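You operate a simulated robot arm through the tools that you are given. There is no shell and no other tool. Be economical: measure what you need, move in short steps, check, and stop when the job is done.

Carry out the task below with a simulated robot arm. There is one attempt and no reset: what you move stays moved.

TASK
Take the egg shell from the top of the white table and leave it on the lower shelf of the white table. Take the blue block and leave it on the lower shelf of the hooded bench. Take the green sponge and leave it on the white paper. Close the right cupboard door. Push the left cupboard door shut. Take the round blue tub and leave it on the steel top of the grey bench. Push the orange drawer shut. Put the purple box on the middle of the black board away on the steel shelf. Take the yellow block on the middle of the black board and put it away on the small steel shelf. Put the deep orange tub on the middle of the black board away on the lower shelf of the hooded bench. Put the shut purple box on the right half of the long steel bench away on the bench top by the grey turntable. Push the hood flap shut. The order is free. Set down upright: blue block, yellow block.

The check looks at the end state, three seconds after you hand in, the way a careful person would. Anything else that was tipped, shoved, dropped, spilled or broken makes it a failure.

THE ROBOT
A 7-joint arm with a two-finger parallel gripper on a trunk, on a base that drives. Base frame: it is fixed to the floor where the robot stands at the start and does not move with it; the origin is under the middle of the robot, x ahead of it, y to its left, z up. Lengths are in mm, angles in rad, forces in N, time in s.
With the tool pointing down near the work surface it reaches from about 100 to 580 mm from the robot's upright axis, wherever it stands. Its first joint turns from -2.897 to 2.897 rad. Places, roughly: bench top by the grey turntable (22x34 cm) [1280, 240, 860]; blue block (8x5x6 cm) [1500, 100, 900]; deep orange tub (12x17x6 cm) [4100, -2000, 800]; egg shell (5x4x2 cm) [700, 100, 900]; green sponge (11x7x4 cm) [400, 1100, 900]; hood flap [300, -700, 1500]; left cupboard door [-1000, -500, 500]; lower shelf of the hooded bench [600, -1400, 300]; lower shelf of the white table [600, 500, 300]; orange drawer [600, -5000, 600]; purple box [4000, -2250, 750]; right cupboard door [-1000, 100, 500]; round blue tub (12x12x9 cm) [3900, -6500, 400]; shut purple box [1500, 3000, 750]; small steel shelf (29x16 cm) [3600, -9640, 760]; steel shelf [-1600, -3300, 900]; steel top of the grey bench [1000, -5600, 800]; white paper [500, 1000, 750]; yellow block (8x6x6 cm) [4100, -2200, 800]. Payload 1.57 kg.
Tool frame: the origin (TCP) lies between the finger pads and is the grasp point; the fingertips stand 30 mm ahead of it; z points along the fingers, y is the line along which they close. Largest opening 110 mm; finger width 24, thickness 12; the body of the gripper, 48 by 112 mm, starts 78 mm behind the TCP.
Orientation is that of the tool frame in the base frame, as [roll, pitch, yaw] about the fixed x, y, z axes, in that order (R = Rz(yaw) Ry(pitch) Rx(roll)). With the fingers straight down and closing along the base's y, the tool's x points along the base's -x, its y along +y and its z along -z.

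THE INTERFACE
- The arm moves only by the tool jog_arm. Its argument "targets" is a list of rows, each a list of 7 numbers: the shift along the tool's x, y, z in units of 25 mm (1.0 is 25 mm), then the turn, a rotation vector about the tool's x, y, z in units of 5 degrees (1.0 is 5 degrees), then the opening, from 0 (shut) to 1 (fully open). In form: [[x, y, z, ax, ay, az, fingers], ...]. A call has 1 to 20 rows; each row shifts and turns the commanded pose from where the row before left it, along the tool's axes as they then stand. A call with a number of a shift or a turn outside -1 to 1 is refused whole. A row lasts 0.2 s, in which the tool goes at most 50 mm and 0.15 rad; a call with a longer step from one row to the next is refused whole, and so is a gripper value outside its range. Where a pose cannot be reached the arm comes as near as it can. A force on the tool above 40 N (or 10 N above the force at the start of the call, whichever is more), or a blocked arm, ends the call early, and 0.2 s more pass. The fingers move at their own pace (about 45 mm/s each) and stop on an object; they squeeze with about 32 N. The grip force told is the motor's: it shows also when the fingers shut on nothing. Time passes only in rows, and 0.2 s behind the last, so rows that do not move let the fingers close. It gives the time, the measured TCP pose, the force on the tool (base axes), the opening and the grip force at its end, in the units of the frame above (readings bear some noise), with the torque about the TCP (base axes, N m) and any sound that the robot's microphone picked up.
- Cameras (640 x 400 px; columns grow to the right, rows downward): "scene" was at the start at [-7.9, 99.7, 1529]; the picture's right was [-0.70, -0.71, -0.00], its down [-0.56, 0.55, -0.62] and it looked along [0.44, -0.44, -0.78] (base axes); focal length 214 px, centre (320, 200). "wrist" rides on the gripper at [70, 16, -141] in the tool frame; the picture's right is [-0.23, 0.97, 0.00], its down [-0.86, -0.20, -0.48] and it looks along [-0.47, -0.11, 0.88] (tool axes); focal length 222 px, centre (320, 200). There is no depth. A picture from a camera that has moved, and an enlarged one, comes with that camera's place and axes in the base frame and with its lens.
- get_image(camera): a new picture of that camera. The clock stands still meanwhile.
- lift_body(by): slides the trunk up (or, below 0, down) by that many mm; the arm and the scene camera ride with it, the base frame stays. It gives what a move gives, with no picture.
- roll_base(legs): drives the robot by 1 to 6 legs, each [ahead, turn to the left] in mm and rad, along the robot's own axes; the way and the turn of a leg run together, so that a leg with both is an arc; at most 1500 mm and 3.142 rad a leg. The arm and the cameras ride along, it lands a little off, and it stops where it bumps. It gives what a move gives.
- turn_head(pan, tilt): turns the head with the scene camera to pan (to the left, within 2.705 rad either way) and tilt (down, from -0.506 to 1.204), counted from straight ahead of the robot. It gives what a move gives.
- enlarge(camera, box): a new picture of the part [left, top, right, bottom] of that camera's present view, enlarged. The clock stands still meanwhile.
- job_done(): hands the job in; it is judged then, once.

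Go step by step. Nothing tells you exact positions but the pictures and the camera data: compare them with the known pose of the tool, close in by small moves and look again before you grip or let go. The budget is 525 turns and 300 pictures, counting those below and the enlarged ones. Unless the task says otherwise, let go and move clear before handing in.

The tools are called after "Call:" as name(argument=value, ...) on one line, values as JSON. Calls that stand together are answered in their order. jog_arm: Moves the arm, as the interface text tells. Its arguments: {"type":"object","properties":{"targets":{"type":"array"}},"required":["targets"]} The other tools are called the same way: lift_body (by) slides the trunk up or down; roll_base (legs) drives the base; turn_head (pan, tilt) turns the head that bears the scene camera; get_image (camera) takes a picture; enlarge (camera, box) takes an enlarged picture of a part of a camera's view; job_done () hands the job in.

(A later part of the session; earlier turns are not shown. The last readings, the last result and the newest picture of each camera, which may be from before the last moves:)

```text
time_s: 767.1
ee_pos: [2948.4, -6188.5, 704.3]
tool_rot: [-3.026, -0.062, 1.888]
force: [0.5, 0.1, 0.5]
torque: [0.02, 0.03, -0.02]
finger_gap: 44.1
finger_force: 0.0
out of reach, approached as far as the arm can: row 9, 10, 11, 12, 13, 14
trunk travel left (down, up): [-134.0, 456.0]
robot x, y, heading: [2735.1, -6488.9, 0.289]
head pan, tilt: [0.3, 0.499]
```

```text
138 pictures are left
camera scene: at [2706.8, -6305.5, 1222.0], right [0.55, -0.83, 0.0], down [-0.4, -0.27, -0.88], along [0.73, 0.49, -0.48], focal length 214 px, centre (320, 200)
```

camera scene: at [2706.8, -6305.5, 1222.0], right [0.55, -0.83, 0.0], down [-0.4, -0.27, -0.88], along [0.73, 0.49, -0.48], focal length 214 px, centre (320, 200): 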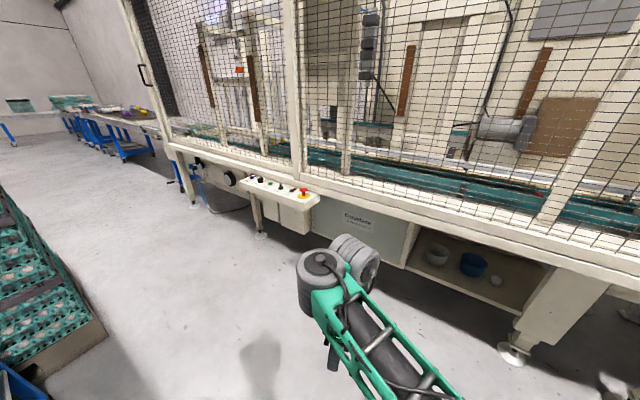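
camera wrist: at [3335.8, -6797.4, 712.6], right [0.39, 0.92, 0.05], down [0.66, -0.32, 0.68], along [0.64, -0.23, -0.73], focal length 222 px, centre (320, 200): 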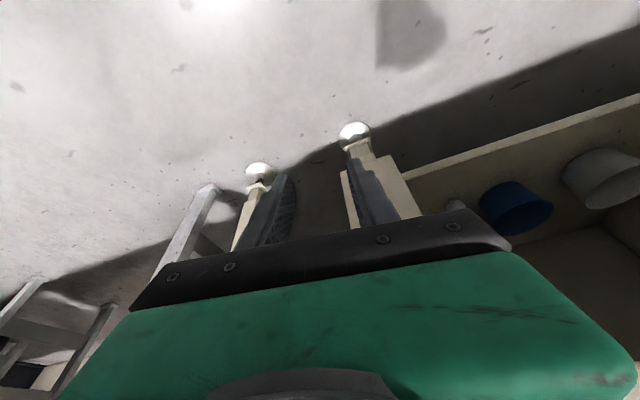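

Still limited. I now do the over-the-top flip: raise, then tilt the tool outward to horizontal.

Call:
jog_arm(targets=[[0, 0, -1, 0, 0, 0, 0.4], [0, 0, -1, 0, 0, 0, 0.4], [0, 0, -1, 0, 0, 0, 0.4], [0, 0, -1, 0, 0, 0, 0.4], [0, 0, -1, 0, 0, 0, 0.4], [0, 0, -1, 0, 0, 0, 0.4], [0, 0, 0, -0.81, 0.58, 0, 0.4], [0, 0, 0, -0.81, 0.58, 0, 0.4], [0, 0, 0, -0.81, 0.58, 0, 0.4], [0, 0, 0, -0.81, 0.58, 0, 0.4], [0, 0, 0, -0.81, 0.58, 0, 0.4], [0, 0, 0, -0.81, 0.58, 0, 0.4], [0, 0, 0, -0.81, 0.58, 0, 0.4], [0, 0, 0, -0.81, 0.58, 0, 0.4], [0, 0, 0, -0.81, 0.58, 0, 0.4], [0, 0, 0, -0.81, 0.58, 0, 0.4], [0, 0, 0, -0.81, 0.58, 0, 0.4], [0, 0, 0, -0.81, 0.58, 0, 0.4], [0, 0, 0, -0.81, 0.58, 0, 0.4], [0, 0, 0, -0.81, 0.58, 0, 0.4]])

Call:
get_image(camera="scene")

```text
time_s: 771.3
ee_pos: [2917.2, -6138.7, 968.5]
tool_rot: [2.102, -0.679, 2.21]
force: [-0.3, 0.3, -0.4]
torque: [-0.01, 0.02, 0.0]
finger_gap: 43.9
finger_force: 0.0
out of reach, approached as far as the arm can: row 12, 13, 14, 15, 16, 17, 18, 19
trunk travel left (down, up): [-134.0, 456.0]
robot x, y, heading: [2735.7, -6485.8, 0.291]
head pan, tilt: [0.3, 0.499]
```

```text
137 pictures are left
camera scene: at [2706.8, -6305.6, 1222.0], right [0.55, -0.83, 0.0], down [-0.4, -0.27, -0.88], along [0.73, 0.49, -0.48], focal length 214 px, centre (320, 200)
```

scene: 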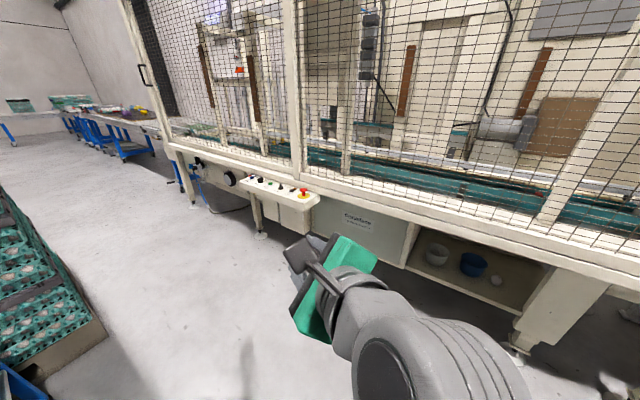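

Call:
jog_arm(targets=[[-0.63, -0.67, 0.4, 0, 0, 0, 0.4], [-0.63, -0.67, 0.4, 0, 0, 0, 0.4], [-0.63, -0.67, 0.4, 0, 0, 0, 0.4], [-0.63, -0.67, 0.4, 0, 0, 0, 0.4], [-0.63, -0.67, 0.4, 0, 0, 0, 0.4], [-0.63, -0.67, 0.4, 0, 0, 0, 0.4], [-0.63, -0.67, 0.4, 0, 0, 0, 0.4], [-0.63, -0.67, 0.4, 0, 0, 0, 0.4]])

Call:
get_image(camera="scene")

```text
time_s: 773.1
ee_pos: [2918.3, -6140.6, 768.1]
tool_rot: [2.104, -0.68, 2.206]
force: [-0.5, -0.1, 0.7]
torque: [0.02, 0.0, 0.01]
finger_gap: 43.9
finger_force: 0.0
trunk travel left (down, up): [-134.0, 456.0]
robot x, y, heading: [2733.5, -6484.6, 0.288]
head pan, tilt: [0.3, 0.499]
```

```text
136 pictures are left
camera scene: at [2706.9, -6305.7, 1222.0], right [0.55, -0.83, 0.0], down [-0.4, -0.27, -0.88], along [0.73, 0.49, -0.48], focal length 214 px, centre (320, 200)
```

scene: 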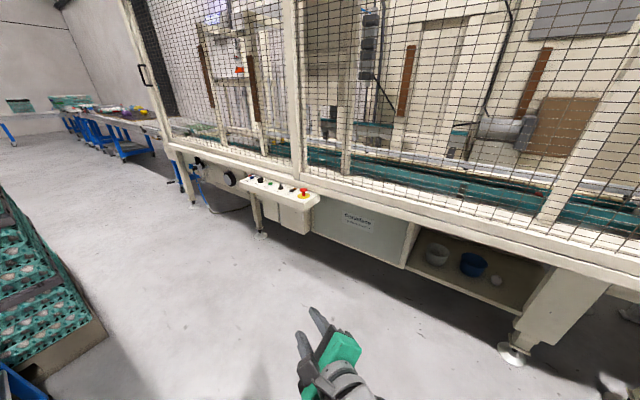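

No limit this time. I keep descending.

Call:
jog_arm(targets=[[-0.63, -0.67, 0.4, 0, 0, 0, 0.4], [-0.63, -0.67, 0.4, 0, 0, 0, 0.4], [-0.63, -0.67, 0.4, 0, 0, 0, 0.4], [-0.63, -0.67, 0.4, 0, 0, 0, 0.4], [-0.63, -0.67, 0.4, 0, 0, 0, 0.4], [-0.63, -0.67, 0.4, 0, 0, 0, 0.4], [-0.63, -0.67, 0.4, 0, 0, 0, 0.4], [-0.63, -0.67, 0.4, 0, 0, 0, 0.4]])

Call:
turn_head(pan=-0.3, tilt=1.0)

Call:
get_image(camera="scene")

```text
time_s: 774.9
ee_pos: [2896.2, -6083.4, 671.3]
tool_rot: [2.016, -0.903, 2.273]
force: [0.9, 0.0, -0.2]
torque: [0.02, 0.0, -0.05]
finger_gap: 44.1
finger_force: 0.2
trunk travel left (down, up): [-134.0, 456.0]
robot x, y, heading: [2733.0, -6482.9, 0.287]
head pan, tilt: [0.3, 0.499]
stopped in row 8: the arm was blocked; the commanded pose is now the measured one
```

```text
time_s: 775.9
ee_pos: [2895.4, -6083.4, 670.7]
tool_rot: [2.013, -0.9, 2.271]
force: [0.0, -0.1, 0.4]
torque: [0.02, -0.02, -0.01]
finger_gap: 43.9
finger_force: 0.1
trunk travel left (down, up): [-134.0, 456.0]
robot x, y, heading: [2736.5, -6487.7, 0.292]
head pan, tilt: [-0.3, 1.0]
```

```text
135 pictures are left
camera scene: at [2700.8, -6356.9, 1181.0], right [-0.01, -1.0, 0.0], down [-0.84, 0.01, -0.54], along [0.54, -0.01, -0.84], focal length 214 px, centre (320, 200)
```

scene: 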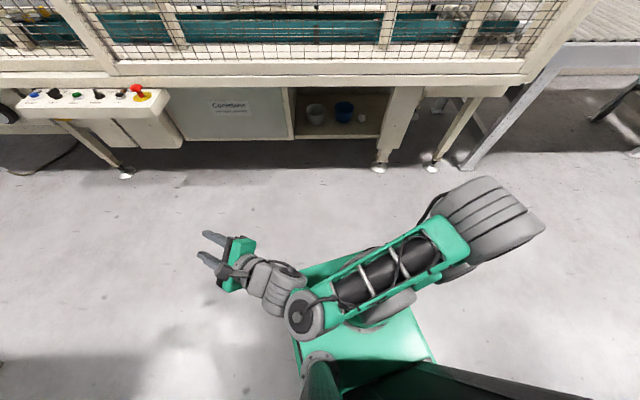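

From above I see the elbow out to the right with the wrist low and close — a good side posture. I extend outward along the tool from here, staying low.

Call:
jog_arm(targets=[[0, 0, 1, 0, 0, 0, 0.4], [0, 0, 1, 0, 0, 0, 0.4], [0, 0, 1, 0, 0, 0, 0.4], [0, 0, 1, 0, 0, 0, 0.4], [0, 0, 1, 0, 0, 0, 0.4], [0, 0, 1, 0, 0, 0, 0.4]])

Call:
get_image(camera="scene")

```text
time_s: 777.3
ee_pos: [2966.5, -5958.4, 629.1]
tool_rot: [2.016, -0.902, 2.269]
force: [0.2, 0.4, 0.2]
torque: [-0.01, 0.02, 0.02]
finger_gap: 44.2
finger_force: 0.1
trunk travel left (down, up): [-134.0, 456.0]
robot x, y, heading: [2733.8, -6486.7, 0.289]
head pan, tilt: [-0.3, 1.0]
```

```text
134 pictures are left
camera scene: at [2700.7, -6357.1, 1180.9], right [-0.01, -1.0, 0.0], down [-0.84, 0.01, -0.54], along [0.54, -0.01, -0.84], focal length 214 px, centre (320, 200)
```

scene: 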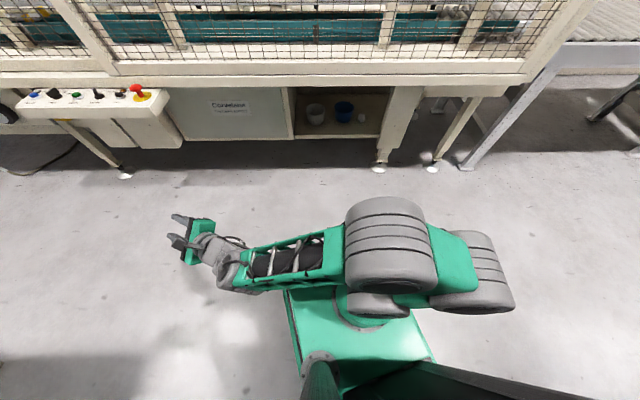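

The elbow is now up. I lower the trunk fully, level the gripper's closing axis and swing the arm toward the machine side.

Call:
lift_body(by=-130)

Call:
jog_arm(targets=[[0, 0, 0, 0, 0, 1, 0.4], [0, 0, 0, 0, 0, 1, 0.4], [0, 0, 0, 0, 0, 1, 0.4], [0, 0, 0, 0, 0, 1, 0.4], [0, 0, 0, 0, 0, 1, 0.4], [0, 0, 0, 0, 0, 1, 0.4], [0, 0, 0, 0, 0, 1, 0.4]])

Call:
get_image(camera="scene")

```text
time_s: 778.8
ee_pos: [2965.1, -5957.3, 501.6]
tool_rot: [2.015, -0.901, 2.272]
force: [0.0, 0.1, -0.3]
torque: [0.0, 0.01, -0.01]
finger_gap: 43.9
finger_force: 0.0
trunk travel left (down, up): [-4.0, 586.0]
robot x, y, heading: [2731.1, -6487.6, 0.285]
head pan, tilt: [-0.3, 1.0]
```

```text
time_s: 780.4
ee_pos: [3051.9, -5986.0, 516.3]
tool_rot: [2.66, -1.264, 1.569]
force: [-0.7, 0.4, 0.3]
torque: [0.0, 0.02, -0.03]
finger_gap: 43.7
finger_force: 0.0
out of reach, approached as far as the arm can: row 3, 4, 5, 6, 7
trunk travel left (down, up): [-4.0, 586.0]
robot x, y, heading: [2734.8, -6485.4, 0.289]
head pan, tilt: [-0.3, 1.0]
```

```text
133 pictures are left
camera scene: at [2700.8, -6356.9, 1050.9], right [-0.01, -1.0, 0.0], down [-0.84, 0.01, -0.54], along [0.54, -0.01, -0.84], focal length 214 px, centre (320, 200)
```

scene: 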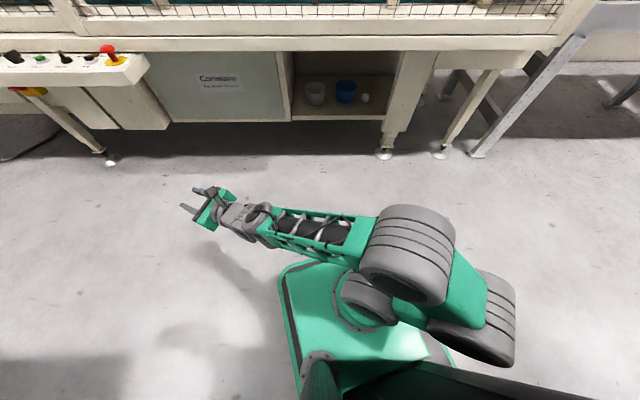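

Call:
jog_arm(targets=[[-0.16, 0.98, -0.06, -0.46, -0.07, 0.13, 0.4], [-0.16, 0.98, -0.06, -0.46, -0.07, 0.13, 0.4], [-0.16, 0.98, -0.06, -0.46, -0.07, 0.13, 0.4], [-0.16, 0.98, -0.06, -0.46, -0.07, 0.13, 0.4], [-0.16, 0.98, -0.06, -0.46, -0.07, 0.13, 0.4], [-0.16, 0.98, -0.06, -0.46, -0.07, 0.13, 0.4], [-0.16, 0.98, -0.06, -0.46, -0.07, 0.13, 0.4], [-0.16, 0.98, -0.06, -0.46, -0.07, 0.13, 0.4], [-0.16, 0.98, -0.06, -0.46, -0.07, 0.13, 0.4], [-0.16, 0.98, -0.06, -0.46, -0.07, 0.13, 0.4], [-0.16, 0.98, -0.06, -0.46, -0.07, 0.13, 0.4], [-0.16, 0.98, -0.06, -0.46, -0.07, 0.13, 0.4], [-0.16, 0.98, -0.06, -0.46, -0.07, 0.13, 0.4], [-0.16, 0.98, -0.06, -0.46, -0.07, 0.13, 0.4], [-0.16, 0.98, -0.06, -0.46, -0.07, 0.13, 0.4], [-0.16, 0.98, -0.06, -0.46, -0.07, 0.13, 0.4]])

Call:
get_image(camera="scene")

```text
time_s: 783.8
ee_pos: [3300.2, -6288.2, 517.1]
tool_rot: [2.665, -1.264, 0.891]
force: [0.5, 0.2, 0.0]
torque: [0.01, -0.03, 0.0]
finger_gap: 44.2
finger_force: 0.1
trunk travel left (down, up): [-4.0, 586.0]
robot x, y, heading: [2734.2, -6485.7, 0.284]
head pan, tilt: [-0.3, 1.0]
```

```text
132 pictures are left
camera scene: at [2700.8, -6356.9, 1050.9], right [-0.01, -1.0, 0.0], down [-0.84, 0.01, -0.54], along [0.54, -0.01, -0.84], focal length 214 px, centre (320, 200)
```

scene: 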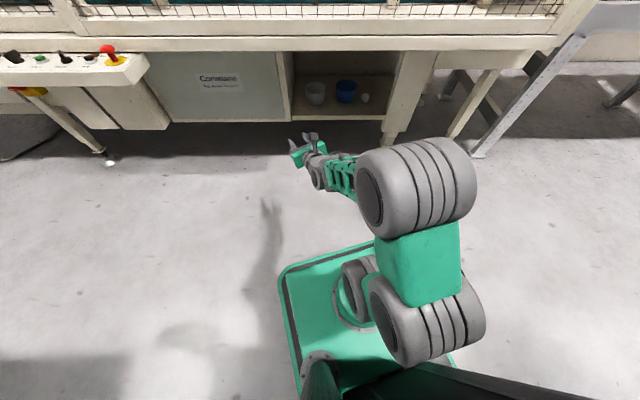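

The arm is now elbow-up with the tool nearly horizontal. I square the base to the machine, lower the hand a little and look with the wrist camera.

Call:
roll_base(legs=[[0, -0.284]])

Call:
jog_arm(targets=[[-0.95, -0.14, 0.27, 0, 0, 0, 0.4], [-0.95, -0.14, 0.27, 0, 0, 0, 0.4]])

Call:
get_image(camera="wrist")

Call:
turn_head(pan=0.0, tilt=0.6)

Call:
get_image(camera="scene")

```text
time_s: 785.2
ee_pos: [3331.7, -6452.8, 516.9]
tool_rot: [2.665, -1.261, 0.607]
force: [0.3, 0.2, 0.3]
torque: [0.0, -0.03, 0.0]
finger_gap: 44.1
finger_force: 0.0
trunk travel left (down, up): [-4.0, 586.0]
robot x, y, heading: [2733.6, -6487.2, 0.006]
head pan, tilt: [-0.3, 1.0]
```

```text
time_s: 785.8
ee_pos: [3332.9, -6452.9, 467.6]
tool_rot: [2.663, -1.265, 0.611]
force: [0.0, 0.5, 0.8]
torque: [0.0, -0.02, 0.0]
finger_gap: 44.0
finger_force: 0.2
trunk travel left (down, up): [-4.0, 586.0]
robot x, y, heading: [2733.6, -6487.3, 0.002]
head pan, tilt: [-0.3, 1.0]
```

```text
131 pictures are left
camera wrist: at [3216.2, -6472.7, 574.0], right [0.09, -0.99, -0.08], down [-0.7, 0.0, -0.71], along [0.71, 0.12, -0.7], focal length 222 px, centre (320, 200)
```

wrist: 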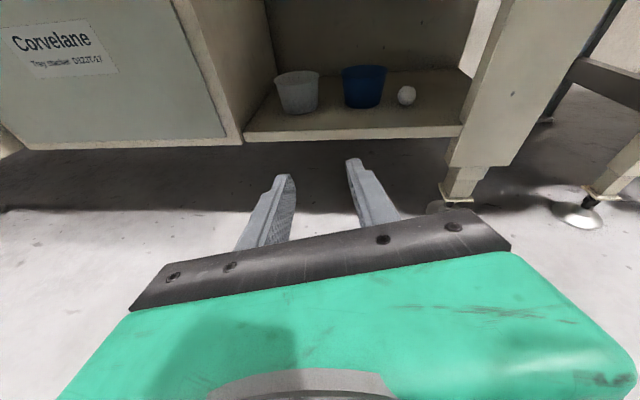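

```text
time_s: 786.6
ee_pos: [3332.8, -6452.5, 467.2]
tool_rot: [2.663, -1.262, 0.609]
force: [0.2, 0.3, 0.3]
torque: [-0.04, 0.01, -0.03]
finger_gap: 44.3
finger_force: 0.1
trunk travel left (down, up): [-4.0, 586.0]
robot x, y, heading: [2729.7, -6487.7, 0.008]
head pan, tilt: [0.0, 0.6]
```

```text
130 pictures are left
camera scene: at [2760.1, -6332.6, 1082.9], right [0.0, -1.0, 0.0], down [-0.57, 0.0, -0.82], along [0.82, 0.0, -0.57], focal length 214 px, centre (320, 200)
```

scene: 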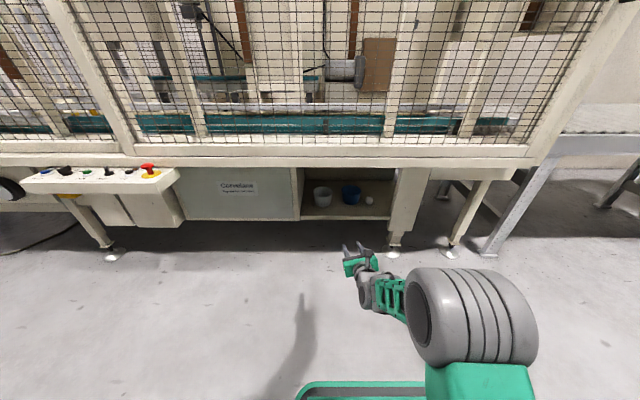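

The tub rim is at about (3883, -6518, 400), shelf ≈ 312, beam bottom ≈ 690. I fine-tune: pitch the tool ~10° further down, point it straight at +x and stretch out more so the forearm stays low.

Call:
jog_arm(targets=[[0, 0, 0, -0.6, -0.9, 0, 0.45], [0, 0, 0, -0.6, -0.9, 0, 0.45], [0.4, 0.13, 0.9, 0, 0, 0, 0.45], [0.4, 0.13, 0.9, 0, 0, 0, 0.45], [0.4, 0.13, 0.9, 0, 0, 0, 0.45], [0.4, 0.13, 0.9, 0, 0, 0, 0.45], [0.4, 0.13, 0.9, 0, 0, 0, 0.45], [0.4, 0.13, 0.9, 0, 0, 0, 0.45]])

Call:
get_image(camera="wrist")

Call:
get_image(camera="scene")

```text
time_s: 788.4
ee_pos: [3481.0, -6454.6, 481.9]
tool_rot: [2.708, -1.191, 0.509]
force: [0.1, -0.7, -0.7]
torque: [0.01, 0.02, 0.03]
finger_gap: 49.7
finger_force: 0.0
out of reach, approached as far as the arm can: row 2
trunk travel left (down, up): [-4.0, 586.0]
robot x, y, heading: [2736.1, -6487.5, 0.01]
head pan, tilt: [0.0, 0.6]
```

```text
129 pictures are left
camera wrist: at [3371.0, -6465.2, 595.0], right [0.03, -1.0, -0.06], down [-0.75, 0.02, -0.66], along [0.66, 0.06, -0.75], focal length 222 px, centre (320, 200)
```

wrist: 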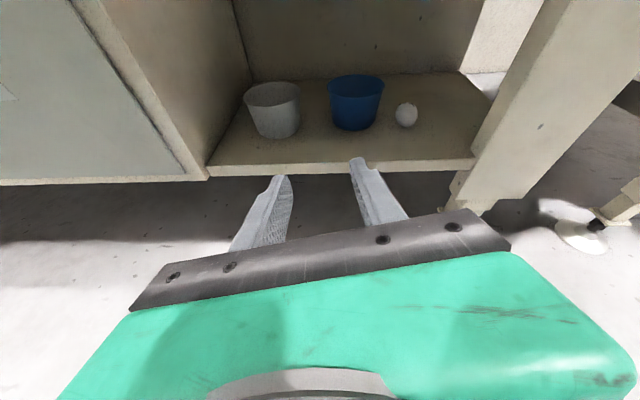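

```text
128 pictures are left
camera scene: at [2760.1, -6332.5, 1082.9], right [0.01, -1.0, 0.0], down [-0.56, 0.0, -0.83], along [0.83, 0.0, -0.56], focal length 214 px, centre (320, 200)
```

scene: 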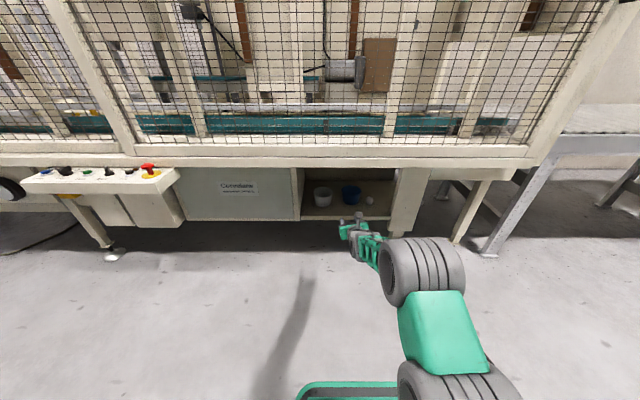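

I lower to z≈432 and drive in partway, watching.

Call:
jog_arm(targets=[[-0.93, -0.155, 0.336, 0, 0, 0, 0.45], [-0.93, -0.155, 0.336, 0, 0, 0, 0.45]])

Call:
roll_base(legs=[[260, 0]])

Call:
get_image(camera="wrist")

Call:
get_image(camera="scene")

```text
time_s: 789.0
ee_pos: [3478.8, -6454.2, 430.4]
tool_rot: [2.707, -1.193, 0.509]
force: [0.0, -0.3, 0.9]
torque: [0.02, 0.03, -0.04]
finger_gap: 49.5
finger_force: 0.1
trunk travel left (down, up): [-4.0, 586.0]
robot x, y, heading: [2734.9, -6481.7, 0.007]
head pan, tilt: [0.0, 0.6]
```

```text
time_s: 790.9
ee_pos: [3739.4, -6452.4, 430.1]
tool_rot: [2.707, -1.191, 0.509]
force: [-0.9, -0.9, 0.5]
torque: [-0.02, 0.01, 0.01]
finger_gap: 49.6
finger_force: 0.1
trunk travel left (down, up): [-4.0, 586.0]
robot x, y, heading: [2991.6, -6485.1, 0.005]
head pan, tilt: [0.0, 0.6]
```

```text
127 pictures are left
camera wrist: at [3629.5, -6463.1, 544.5], right [0.03, -1.0, -0.06], down [-0.75, 0.02, -0.66], along [0.66, 0.06, -0.75], focal length 222 px, centre (320, 200)
```

wrist: 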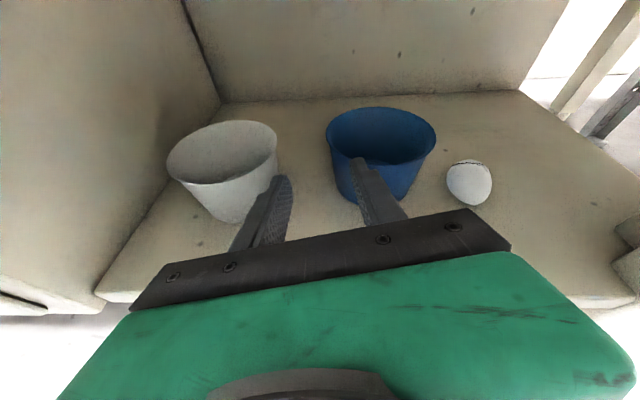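

```text
126 pictures are left
camera scene: at [3019.1, -6331.0, 1082.9], right [0.01, -1.0, 0.0], down [-0.56, 0.0, -0.83], along [0.83, 0.0, -0.56], focal length 214 px, centre (320, 200)
```

scene: 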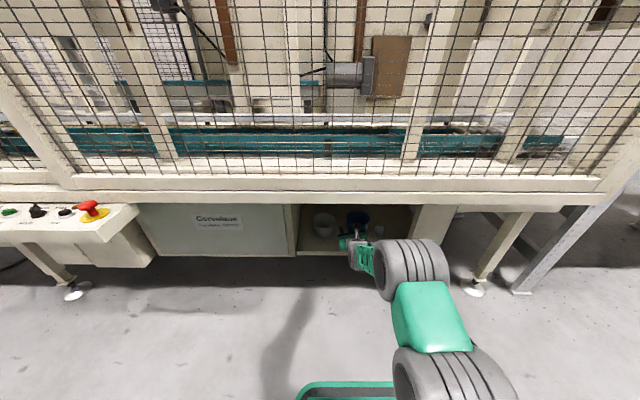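

The tub's left wall is at about (3842, -6456), rim z≈407. I raise slightly and drive the last 100 mm, then check.

Call:
jog_arm(targets=[[0.28, 0.2, -0.1, 0, 0, 0, 0.45]])

Call:
roll_base(legs=[[102, 0]])

Call:
get_image(camera="wrist")

```text
time_s: 791.3
ee_pos: [3740.5, -6457.1, 436.7]
tool_rot: [2.711, -1.19, 0.507]
force: [0.5, 0.4, 0.5]
torque: [-0.01, 0.0, -0.01]
finger_gap: 49.3
finger_force: 0.0
trunk travel left (down, up): [-4.0, 586.0]
robot x, y, heading: [2994.7, -6482.5, 0.004]
head pan, tilt: [0.0, 0.6]
```

```text
time_s: 792.5
ee_pos: [3841.3, -6454.8, 437.3]
tool_rot: [2.709, -1.191, 0.509]
force: [-0.5, -0.4, 0.5]
torque: [0.02, 0.01, -0.02]
finger_gap: 49.4
finger_force: 0.1
trunk travel left (down, up): [-4.0, 586.0]
robot x, y, heading: [3095.7, -6484.2, 0.007]
head pan, tilt: [0.0, 0.6]
```

```text
125 pictures are left
camera wrist: at [3732.4, -6466.1, 552.4], right [0.03, -1.0, -0.06], down [-0.75, 0.02, -0.66], along [0.66, 0.06, -0.75], focal length 222 px, centre (320, 200)
```

wrist: 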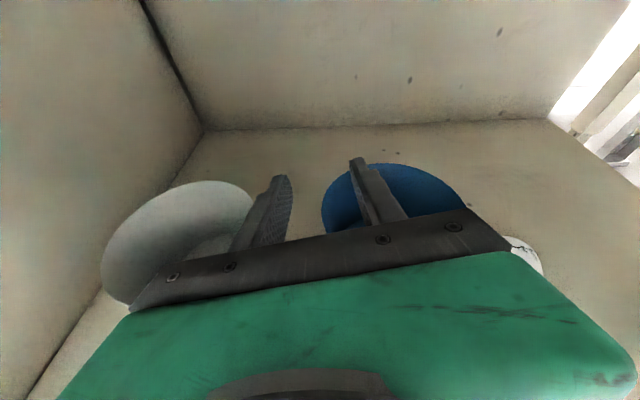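

Fingers straddle the left wall. I lower in small steps watching force.

Call:
jog_arm(targets=[[-0.55, -0.1, 0.6, 0, 0, 0, 0.45], [-0.6, -0.1, 0.22, 0, 0, 0, 0.45]])

Call:
get_image(camera="wrist")

```text
time_s: 793.1
ee_pos: [3852.3, -6455.6, 402.8]
tool_rot: [2.707, -1.191, 0.509]
force: [1.0, -0.3, 0.0]
torque: [0.01, 0.04, -0.03]
finger_gap: 49.2
finger_force: 0.0
trunk travel left (down, up): [-4.0, 586.0]
robot x, y, heading: [3095.8, -6483.2, 0.006]
head pan, tilt: [0.0, 0.6]
```

```text
124 pictures are left
camera wrist: at [3742.0, -6465.6, 518.0], right [0.03, -1.0, -0.06], down [-0.75, 0.02, -0.66], along [0.66, 0.06, -0.75], focal length 222 px, centre (320, 200)
```

wrist: 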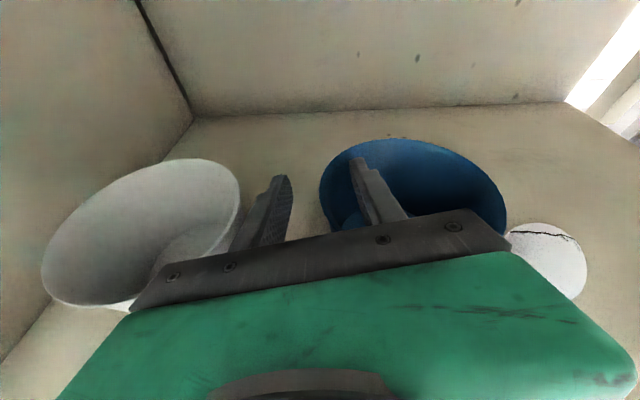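

Call:
jog_arm(targets=[[0, 0, 0, 0, 0, 0, 0], [0, 0, 0, 0, 0, 0, 0], [0, 0, 0, 0, 0, 0, 0], [0, 0, 0, 0, 0, 0, 0]])

Call:
get_image(camera="wrist")

```text
time_s: 794.1
ee_pos: [3851.1, -6455.2, 404.0]
tool_rot: [2.704, -1.194, 0.511]
force: [-0.9, -2.1, 5.2]
torque: [-0.15, 0.18, 0.01]
finger_gap: 19.7
finger_force: 31.6
trunk travel left (down, up): [-4.0, 586.0]
robot x, y, heading: [3095.4, -6480.5, 0.005]
head pan, tilt: [0.0, 0.6]
```

```text
123 pictures are left
camera wrist: at [3742.0, -6465.8, 518.7], right [0.03, -1.0, -0.06], down [-0.75, 0.02, -0.67], along [0.67, 0.06, -0.74], focal length 222 px, centre (320, 200)
```

wrist: 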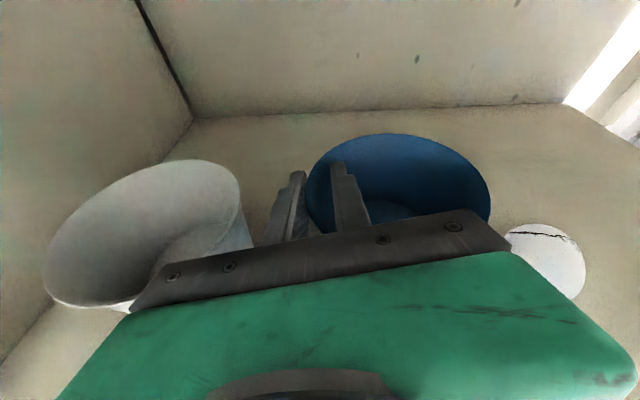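

Gripped (curved wall, 19.7 mm gap). I lift slightly and look.

Call:
jog_arm(targets=[[0.46, 0.08, -0.17, 0, 0, 0, 0], [0.46, 0.08, -0.17, 0, 0, 0, 0], [0.46, 0.08, -0.17, 0, 0, 0, 0]])

Call:
get_image(camera="wrist")

Call:
enlarge(camera="scene", box=[280, 190, 440, 290])

```text
time_s: 794.9
ee_pos: [3852.0, -6455.1, 441.2]
tool_rot: [2.71, -1.189, 0.507]
force: [0.4, 0.2, -0.8]
torque: [0.02, -0.01, 0.01]
finger_gap: 14.0
finger_force: 30.9
trunk travel left (down, up): [-4.0, 586.0]
robot x, y, heading: [3096.2, -6482.9, 0.01]
head pan, tilt: [0.0, 0.6]
```

```text
122 pictures are left
camera wrist: at [3742.0, -6466.1, 555.2], right [0.03, -1.0, -0.06], down [-0.75, 0.02, -0.66], along [0.66, 0.06, -0.75], focal length 222 px, centre (320, 200)
```

wrist: 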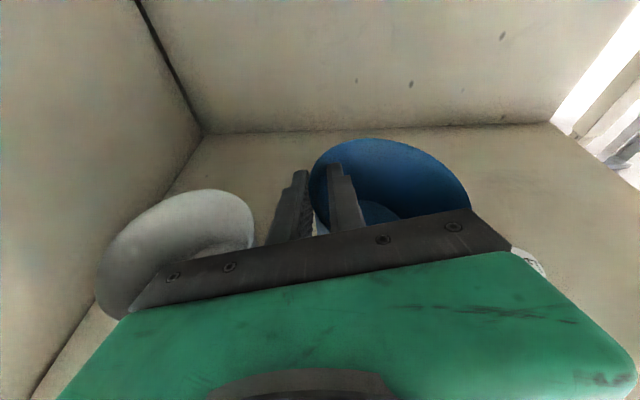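

```text
4.00 times, centred on (360, 240) of scene
camera zoom: at [3121.5, -6330.4, 1082.9], right [0.01, -1.0, 0.0], down [-0.57, 0.0, -0.82], along [0.82, 0.01, -0.57], focal length 858 px, centre (160, 40)
```

zoom: 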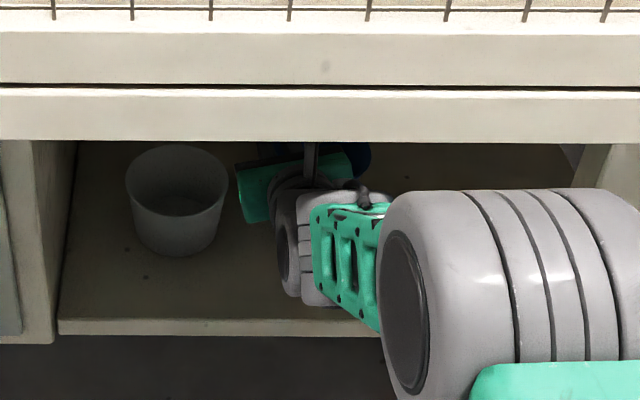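

The tub comes up with the gripper. I raise a bit more and back out of the compartment.

Call:
jog_arm(targets=[[0.46, 0.08, -0.17, 0, 0, 0, 0]])

Call:
roll_base(legs=[[-330, 0]])

Call:
get_image(camera="wrist")

Call:
get_image(camera="scene")

```text
time_s: 795.3
ee_pos: [3851.0, -6455.2, 452.3]
tool_rot: [2.711, -1.191, 0.508]
force: [0.4, -0.2, -0.9]
torque: [0.0, 0.0, 0.04]
finger_gap: 14.2
finger_force: 30.4
trunk travel left (down, up): [-4.0, 586.0]
robot x, y, heading: [3097.5, -6482.4, 0.011]
head pan, tilt: [0.0, 0.6]
```

```text
time_s: 797.5
ee_pos: [3518.5, -6455.7, 452.4]
tool_rot: [2.707, -1.191, 0.513]
force: [-0.5, 0.0, -2.2]
torque: [0.04, 0.01, -0.02]
finger_gap: 13.9
finger_force: 30.2
trunk travel left (down, up): [-4.0, 586.0]
robot x, y, heading: [2762.1, -6485.7, 0.009]
head pan, tilt: [0.0, 0.6]
```

```text
120 pictures are left
camera wrist: at [3408.3, -6467.0, 567.6], right [0.03, -1.0, -0.06], down [-0.75, 0.02, -0.66], along [0.66, 0.06, -0.75], focal length 222 px, centre (320, 200)
```

wrist: 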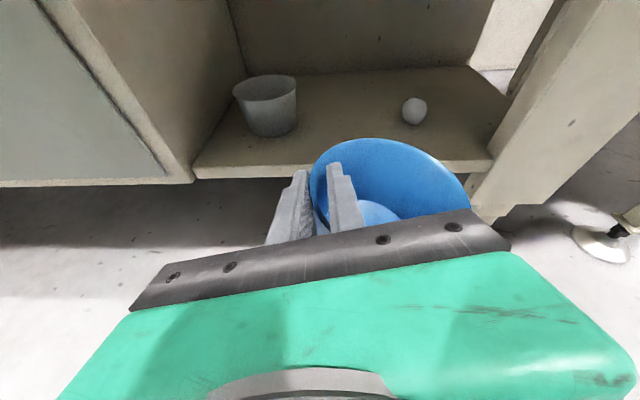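

```text
119 pictures are left
camera scene: at [2787.4, -6332.9, 1082.9], right [0.01, -1.0, 0.0], down [-0.56, -0.01, -0.83], along [0.82, 0.01, -0.56], focal length 214 px, centre (320, 200)
```

scene: 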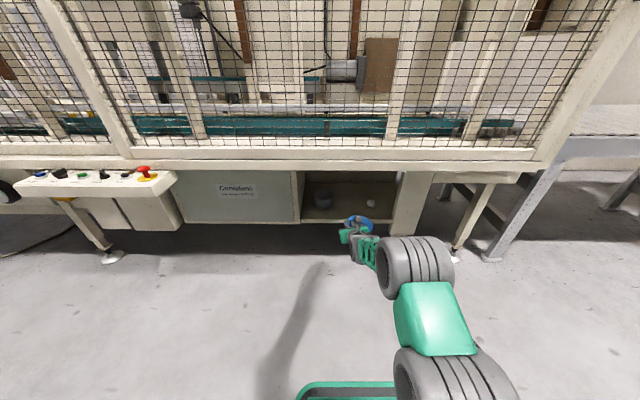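

The tub is out and the cup and egg stayed in place. I turn away, raise, and take the southern route back to the aisle.

Call:
roll_base(legs=[[50, -0.6], [0, -0.98], [700, 0]])

Call:
lift_body(by=400)

Call:
get_image(camera="wrist")

Call:
roll_base(legs=[[1500, 0], [500, 0], [0, -1.571], [1500, 0], [1500, 0]])

```text
time_s: 805.4
ee_pos: [2822.8, -7954.3, 453.5]
tool_rot: [2.707, -1.189, -1.073]
force: [0.5, 0.3, -0.6]
torque: [0.02, 0.0, 0.01]
finger_gap: 13.2
finger_force: 29.9
trunk travel left (down, up): [-4.0, 586.0]
robot x, y, heading: [2805.4, -7199.4, -1.574]
head pan, tilt: [0.0, 0.6]
```

```text
time_s: 809.3
ee_pos: [2823.3, -7954.1, 852.4]
tool_rot: [2.709, -1.191, -1.075]
force: [-0.1, -0.5, -0.9]
torque: [0.0, -0.02, -0.01]
finger_gap: 12.8
finger_force: 29.7
trunk travel left (down, up): [-404.0, 186.0]
robot x, y, heading: [2805.6, -7195.1, -1.576]
head pan, tilt: [0.0, 0.6]
```

```text
118 pictures are left
camera wrist: at [2814.4, -7846.6, 967.4], right [-1.0, -0.01, -0.06], down [0.03, 0.75, -0.66], along [0.05, -0.66, -0.75], focal length 222 px, centre (320, 200)
```

wrist: 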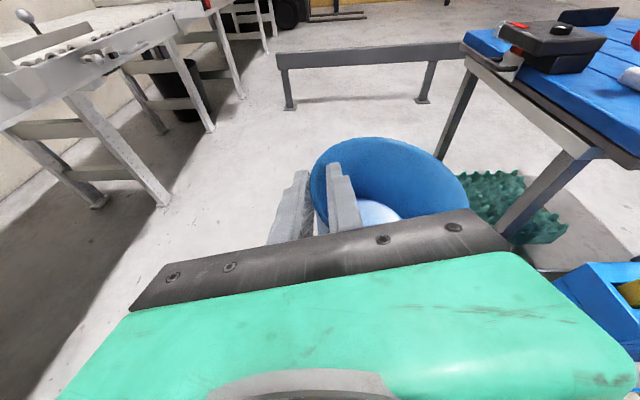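

```text
time_s: 837.2
ee_pos: [-944.3, -9271.5, 853.1]
tool_rot: [2.71, -1.189, -2.625]
force: [-0.1, -1.3, -0.6]
torque: [-0.02, -0.04, 0.0]
finger_gap: 10.4
finger_force: 28.8
trunk travel left (down, up): [-404.0, 186.0]
robot x, y, heading: [-186.4, -9237.4, -3.126]
head pan, tilt: [0.0, 0.6]
```

Call:
get_image(camera="wrist")

Call:
roll_base(legs=[[0, -1.49], [1500, 0]])

```text
117 pictures are left
camera wrist: at [-837.1, -9261.0, 967.5], right [-0.04, 1.0, -0.06], down [0.75, -0.01, -0.66], along [-0.66, -0.07, -0.75], focal length 222 px, centre (320, 200)
```

wrist: 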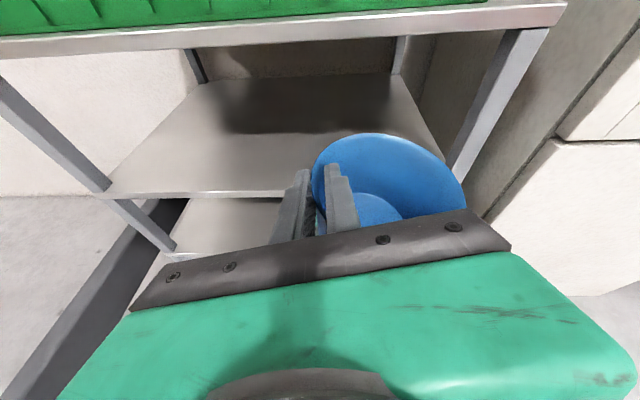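

```text
time_s: 848.2
ee_pos: [-390.0, -6988.7, 853.4]
tool_rot: [2.708, -1.189, 2.145]
force: [0.0, 0.7, -0.6]
torque: [0.02, 0.03, -0.03]
finger_gap: 9.9
finger_force: 27.9
trunk travel left (down, up): [-404.0, 186.0]
robot x, y, heading: [-310.3, -7739.1, 1.643]
head pan, tilt: [0.0, 0.6]
```

Call:
roll_base(legs=[[1500, 0], [600, 0], [0, -1.643]])

Call:
lift_body(by=180)

Call:
turn_head(pan=-0.1, tilt=0.5)

Call:
get_image(camera="scene")

```text
time_s: 862.7
ee_pos: [312.2, -5641.4, 853.0]
tool_rot: [2.71, -1.191, 0.47]
force: [-0.3, 0.2, -0.2]
torque: [0.01, 0.0, 0.02]
finger_gap: 9.5
finger_force: 27.9
trunk travel left (down, up): [-404.0, 186.0]
robot x, y, heading: [-444.1, -5639.5, -0.032]
head pan, tilt: [0.0, 0.6]
```

```text
time_s: 864.7
ee_pos: [313.2, -5641.9, 1033.9]
tool_rot: [2.713, -1.189, 0.47]
force: [0.2, 0.6, -0.4]
torque: [0.04, -0.02, -0.01]
finger_gap: 9.5
finger_force: 27.5
trunk travel left (down, up): [-584.0, 6.0]
robot x, y, heading: [-443.7, -5640.4, -0.026]
head pan, tilt: [0.0, 0.6]
```

```text
time_s: 865.4
ee_pos: [311.4, -5641.0, 1032.0]
tool_rot: [2.711, -1.191, 0.469]
force: [0.2, -0.4, -0.8]
torque: [0.02, 0.03, -0.01]
finger_gap: 9.5
finger_force: 27.7
trunk travel left (down, up): [-584.0, 6.0]
robot x, y, heading: [-444.0, -5640.4, -0.028]
head pan, tilt: [-0.099, 0.499]
```

```text
116 pictures are left
camera scene: at [-411.0, -5497.0, 1672.0], right [-0.13, -0.99, 0.0], down [-0.47, 0.06, -0.88], along [0.87, -0.11, -0.48], focal length 214 px, centre (320, 200)
```

scene: 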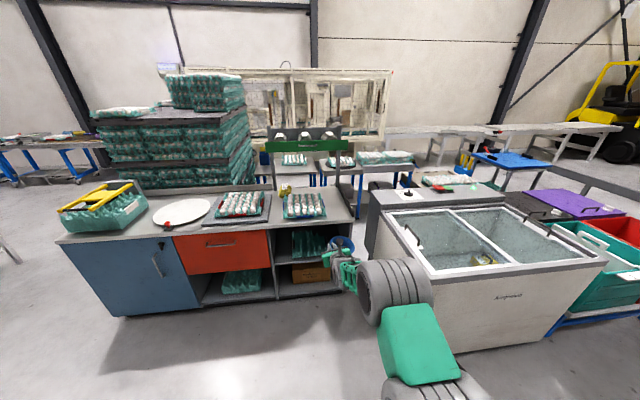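

Call:
enlarge(camera="scene", box=[200, 160, 400, 285])

```text
3.20 times, centred on (300, 222) of scene
camera zoom: at [-411.0, -5497.0, 1672.0], right [-0.13, -0.99, 0.0], down [-0.47, 0.06, -0.88], along [0.87, -0.11, -0.48], focal length 686 px, centre (384, 128)
```

zoom: 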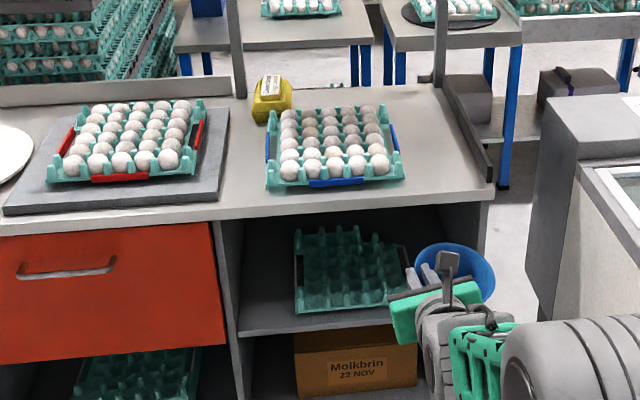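

The free strip at the right end of the bench top (y≈-5710 to -5870) fits the tub. I shift laterally with an S-curve and approach facing +x.

Call:
roll_base(legs=[[0, 0.028], [-230, 0], [300, -0.38], [300, 0.38], [130, 0]])

Call:
turn_head(pan=-0.1, tilt=0.6)

Call:
get_image(camera="scene")

Call:
get_image(camera="wrist")

```text
time_s: 871.6
ee_pos: [798.5, -5732.4, 1032.4]
tool_rot: [2.711, -1.189, 0.5]
force: [0.4, 0.2, -1.1]
torque: [0.07, 0.03, 0.02]
finger_gap: 9.0
finger_force: 27.6
trunk travel left (down, up): [-584.0, 6.0]
robot x, y, heading: [41.6, -5752.3, -0.002]
head pan, tilt: [-0.099, 0.499]
```

```text
time_s: 872.3
ee_pos: [798.3, -5732.2, 1031.5]
tool_rot: [2.711, -1.19, 0.499]
force: [-0.6, 0.0, -0.9]
torque: [0.0, 0.02, -0.02]
finger_gap: 9.3
finger_force: 27.6
trunk travel left (down, up): [-584.0, 6.0]
robot x, y, heading: [41.5, -5751.1, -0.001]
head pan, tilt: [-0.099, 0.6]
```

```text
114 pictures are left
camera scene: at [68.4, -5610.3, 1663.0], right [-0.1, -0.99, 0.0], down [-0.56, 0.06, -0.83], along [0.82, -0.08, -0.56], focal length 214 px, centre (320, 200)
```

scene: 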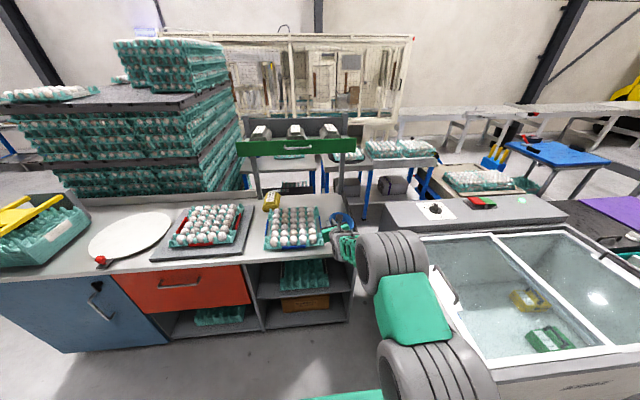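

```text
113 pictures are left
camera wrist: at [688.2, -5742.1, 1147.2], right [0.02, -1.0, -0.06], down [-0.75, 0.03, -0.66], along [0.66, 0.06, -0.75], focal length 222 px, centre (320, 200)
```

wrist: 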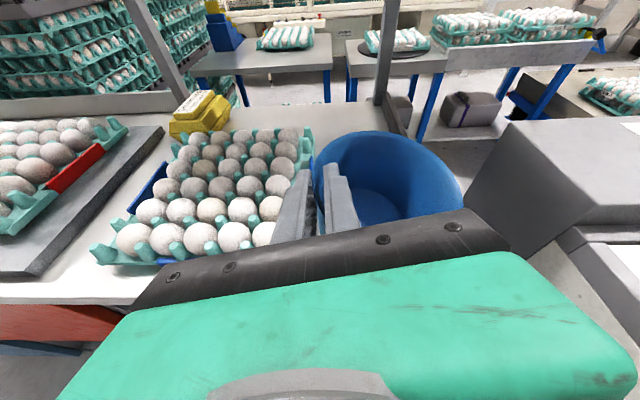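

Call:
roll_base(legs=[[105, 0]])

Call:
jog_arm(targets=[[-0.9, 0, 0.33, 0, 0, 0, 0], [-0.9, 0, 0.33, 0, 0, 0, 0]])

Call:
get_image(camera="wrist")

Call:
enlarge(camera="scene", box=[240, 170, 400, 270])

```text
time_s: 873.5
ee_pos: [904.6, -5733.3, 1031.7]
tool_rot: [2.71, -1.187, 0.497]
force: [0.0, -0.7, -0.6]
torque: [0.01, 0.01, 0.02]
finger_gap: 9.3
finger_force: 28.3
trunk travel left (down, up): [-584.0, 6.0]
robot x, y, heading: [148.4, -5755.2, -0.004]
head pan, tilt: [-0.099, 0.6]
```

```text
time_s: 874.1
ee_pos: [904.1, -5739.3, 984.0]
tool_rot: [2.71, -1.19, 0.502]
force: [-0.8, 0.2, -0.9]
torque: [0.01, -0.03, 0.0]
finger_gap: 8.9
finger_force: 27.6
trunk travel left (down, up): [-584.0, 6.0]
robot x, y, heading: [147.5, -5754.9, 0.003]
head pan, tilt: [-0.099, 0.6]
```

```text
112 pictures are left
camera wrist: at [794.7, -5749.7, 1099.4], right [0.02, -1.0, -0.06], down [-0.75, 0.03, -0.66], along [0.66, 0.06, -0.75], focal length 222 px, centre (320, 200)
```

wrist: 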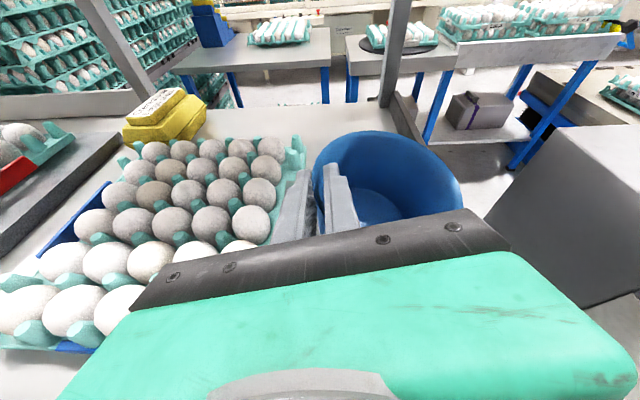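

```text
4.00 times, centred on (320, 220) of scene
camera zoom: at [174.4, -5610.6, 1663.0], right [-0.1, -0.99, 0.0], down [-0.56, 0.06, -0.82], along [0.82, -0.08, -0.57], focal length 858 px, centre (320, 120)
```

zoom: 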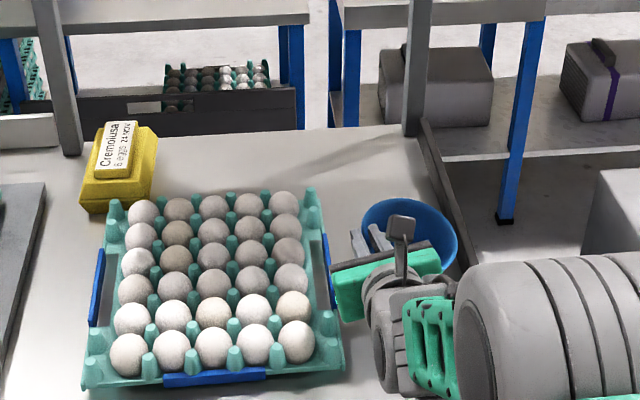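

Call:
jog_arm(targets=[[-0.9, -0.15, 0.33, 0, 0, 0, 0]])

Call:
jog_arm(targets=[[-0.28, -0.05, 0.1, 0, 0, 0, 0]])

Call:
jog_arm(targets=[[-0.28, -0.05, 0.1, 0, 0, 0, 0]])

```text
time_s: 874.5
ee_pos: [903.7, -5740.4, 962.1]
tool_rot: [2.709, -1.19, 0.5]
force: [0.9, -0.3, -0.3]
torque: [0.04, 0.05, -0.02]
finger_gap: 9.3
finger_force: 27.6
trunk travel left (down, up): [-584.0, 6.0]
robot x, y, heading: [145.0, -5752.4, -0.001]
head pan, tilt: [-0.099, 0.6]
```

```text
time_s: 874.9
ee_pos: [903.2, -5740.0, 953.9]
tool_rot: [2.709, -1.191, 0.501]
force: [0.5, 0.6, -0.5]
torque: [0.05, 0.02, 0.01]
finger_gap: 9.1
finger_force: 27.8
trunk travel left (down, up): [-584.0, 6.0]
robot x, y, heading: [146.2, -5756.5, -0.005]
head pan, tilt: [-0.099, 0.6]
```

```text
time_s: 875.3
ee_pos: [904.1, -5740.9, 945.5]
tool_rot: [2.71, -1.188, 0.5]
force: [0.3, 0.6, 0.1]
torque: [0.06, 0.03, -0.01]
finger_gap: 9.1
finger_force: 28.3
trunk travel left (down, up): [-584.0, 6.0]
robot x, y, heading: [148.3, -5755.7, 0.002]
head pan, tilt: [-0.099, 0.6]
```

Call:
jog_arm(targets=[[-0.28, -0.05, 0.1, 0, 0, 0, 0]])

Call:
jog_arm(targets=[[-0.2, -0.03, 0.07, 0, 0, 0, 0]])

Call:
enlarge(camera="scene", box=[300, 190, 380, 240])

```text
time_s: 875.7
ee_pos: [904.9, -5739.2, 942.1]
tool_rot: [2.701, -1.195, 0.51]
force: [-0.9, 3.6, 9.2]
torque: [-0.37, 0.12, -0.07]
finger_gap: 9.2
finger_force: 28.0
trunk travel left (down, up): [-584.0, 6.0]
robot x, y, heading: [144.5, -5751.8, -0.002]
head pan, tilt: [-0.099, 0.6]
```

```text
time_s: 876.1
ee_pos: [904.1, -5738.3, 936.7]
tool_rot: [2.699, -1.195, 0.511]
force: [1.0, 5.1, 14.6]
torque: [-0.49, 0.15, -0.01]
finger_gap: 9.4
finger_force: 27.8
trunk travel left (down, up): [-584.0, 6.0]
robot x, y, heading: [146.0, -5754.6, -0.003]
head pan, tilt: [-0.099, 0.6]
```

```text
8.00 times, centred on (340, 215) of scene
camera zoom: at [171.8, -5609.5, 1663.1], right [-0.1, -0.99, 0.0], down [-0.56, 0.06, -0.83], along [0.82, -0.08, -0.56], focal length 1716 px, centre (160, 80)
```

zoom: 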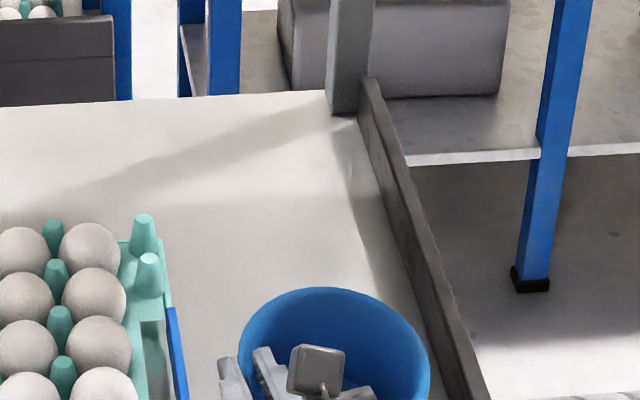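

The tub is resting on the bench. I open gently and check.

Call:
jog_arm(targets=[[0, 0, 0, 0, 0, 0, 0.15], [0, 0, 0, 0, 0, 0, 0.22], [0, 0, 0, 0, 0, 0, 0.27], [0, 0, 0, 0, 0, 0, 0.27]])

Call:
get_image(camera="wrist")

Call:
enlarge(camera="scene", box=[280, 180, 400, 255])

```text
time_s: 877.1
ee_pos: [904.9, -5740.4, 932.7]
tool_rot: [2.712, -1.189, 0.5]
force: [1.0, -0.6, -0.1]
torque: [-0.05, 0.04, 0.0]
finger_gap: 30.0
finger_force: 0.5
trunk travel left (down, up): [-584.0, 6.0]
robot x, y, heading: [150.6, -5751.1, 0.001]
head pan, tilt: [-0.099, 0.6]
```

```text
109 pictures are left
camera wrist: at [794.0, -5750.0, 1047.6], right [0.02, -1.0, -0.06], down [-0.75, 0.03, -0.66], along [0.66, 0.06, -0.75], focal length 222 px, centre (320, 200)
```

wrist: 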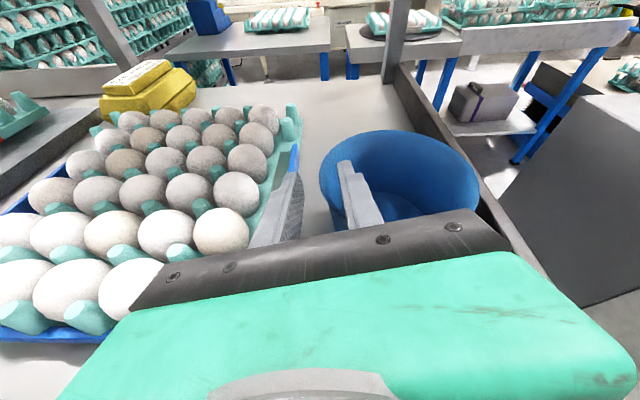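

```text
5.33 times, centred on (340, 218) of scene
camera zoom: at [173.8, -5610.5, 1662.9], right [-0.1, -0.99, 0.0], down [-0.56, 0.06, -0.83], along [0.82, -0.08, -0.56], focal length 1144 px, centre (213, 107)
```

zoom: 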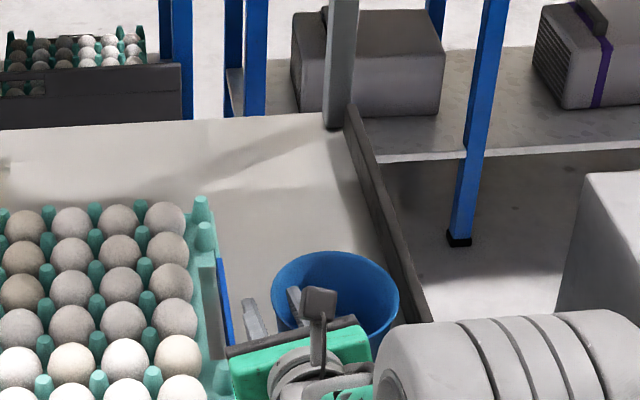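

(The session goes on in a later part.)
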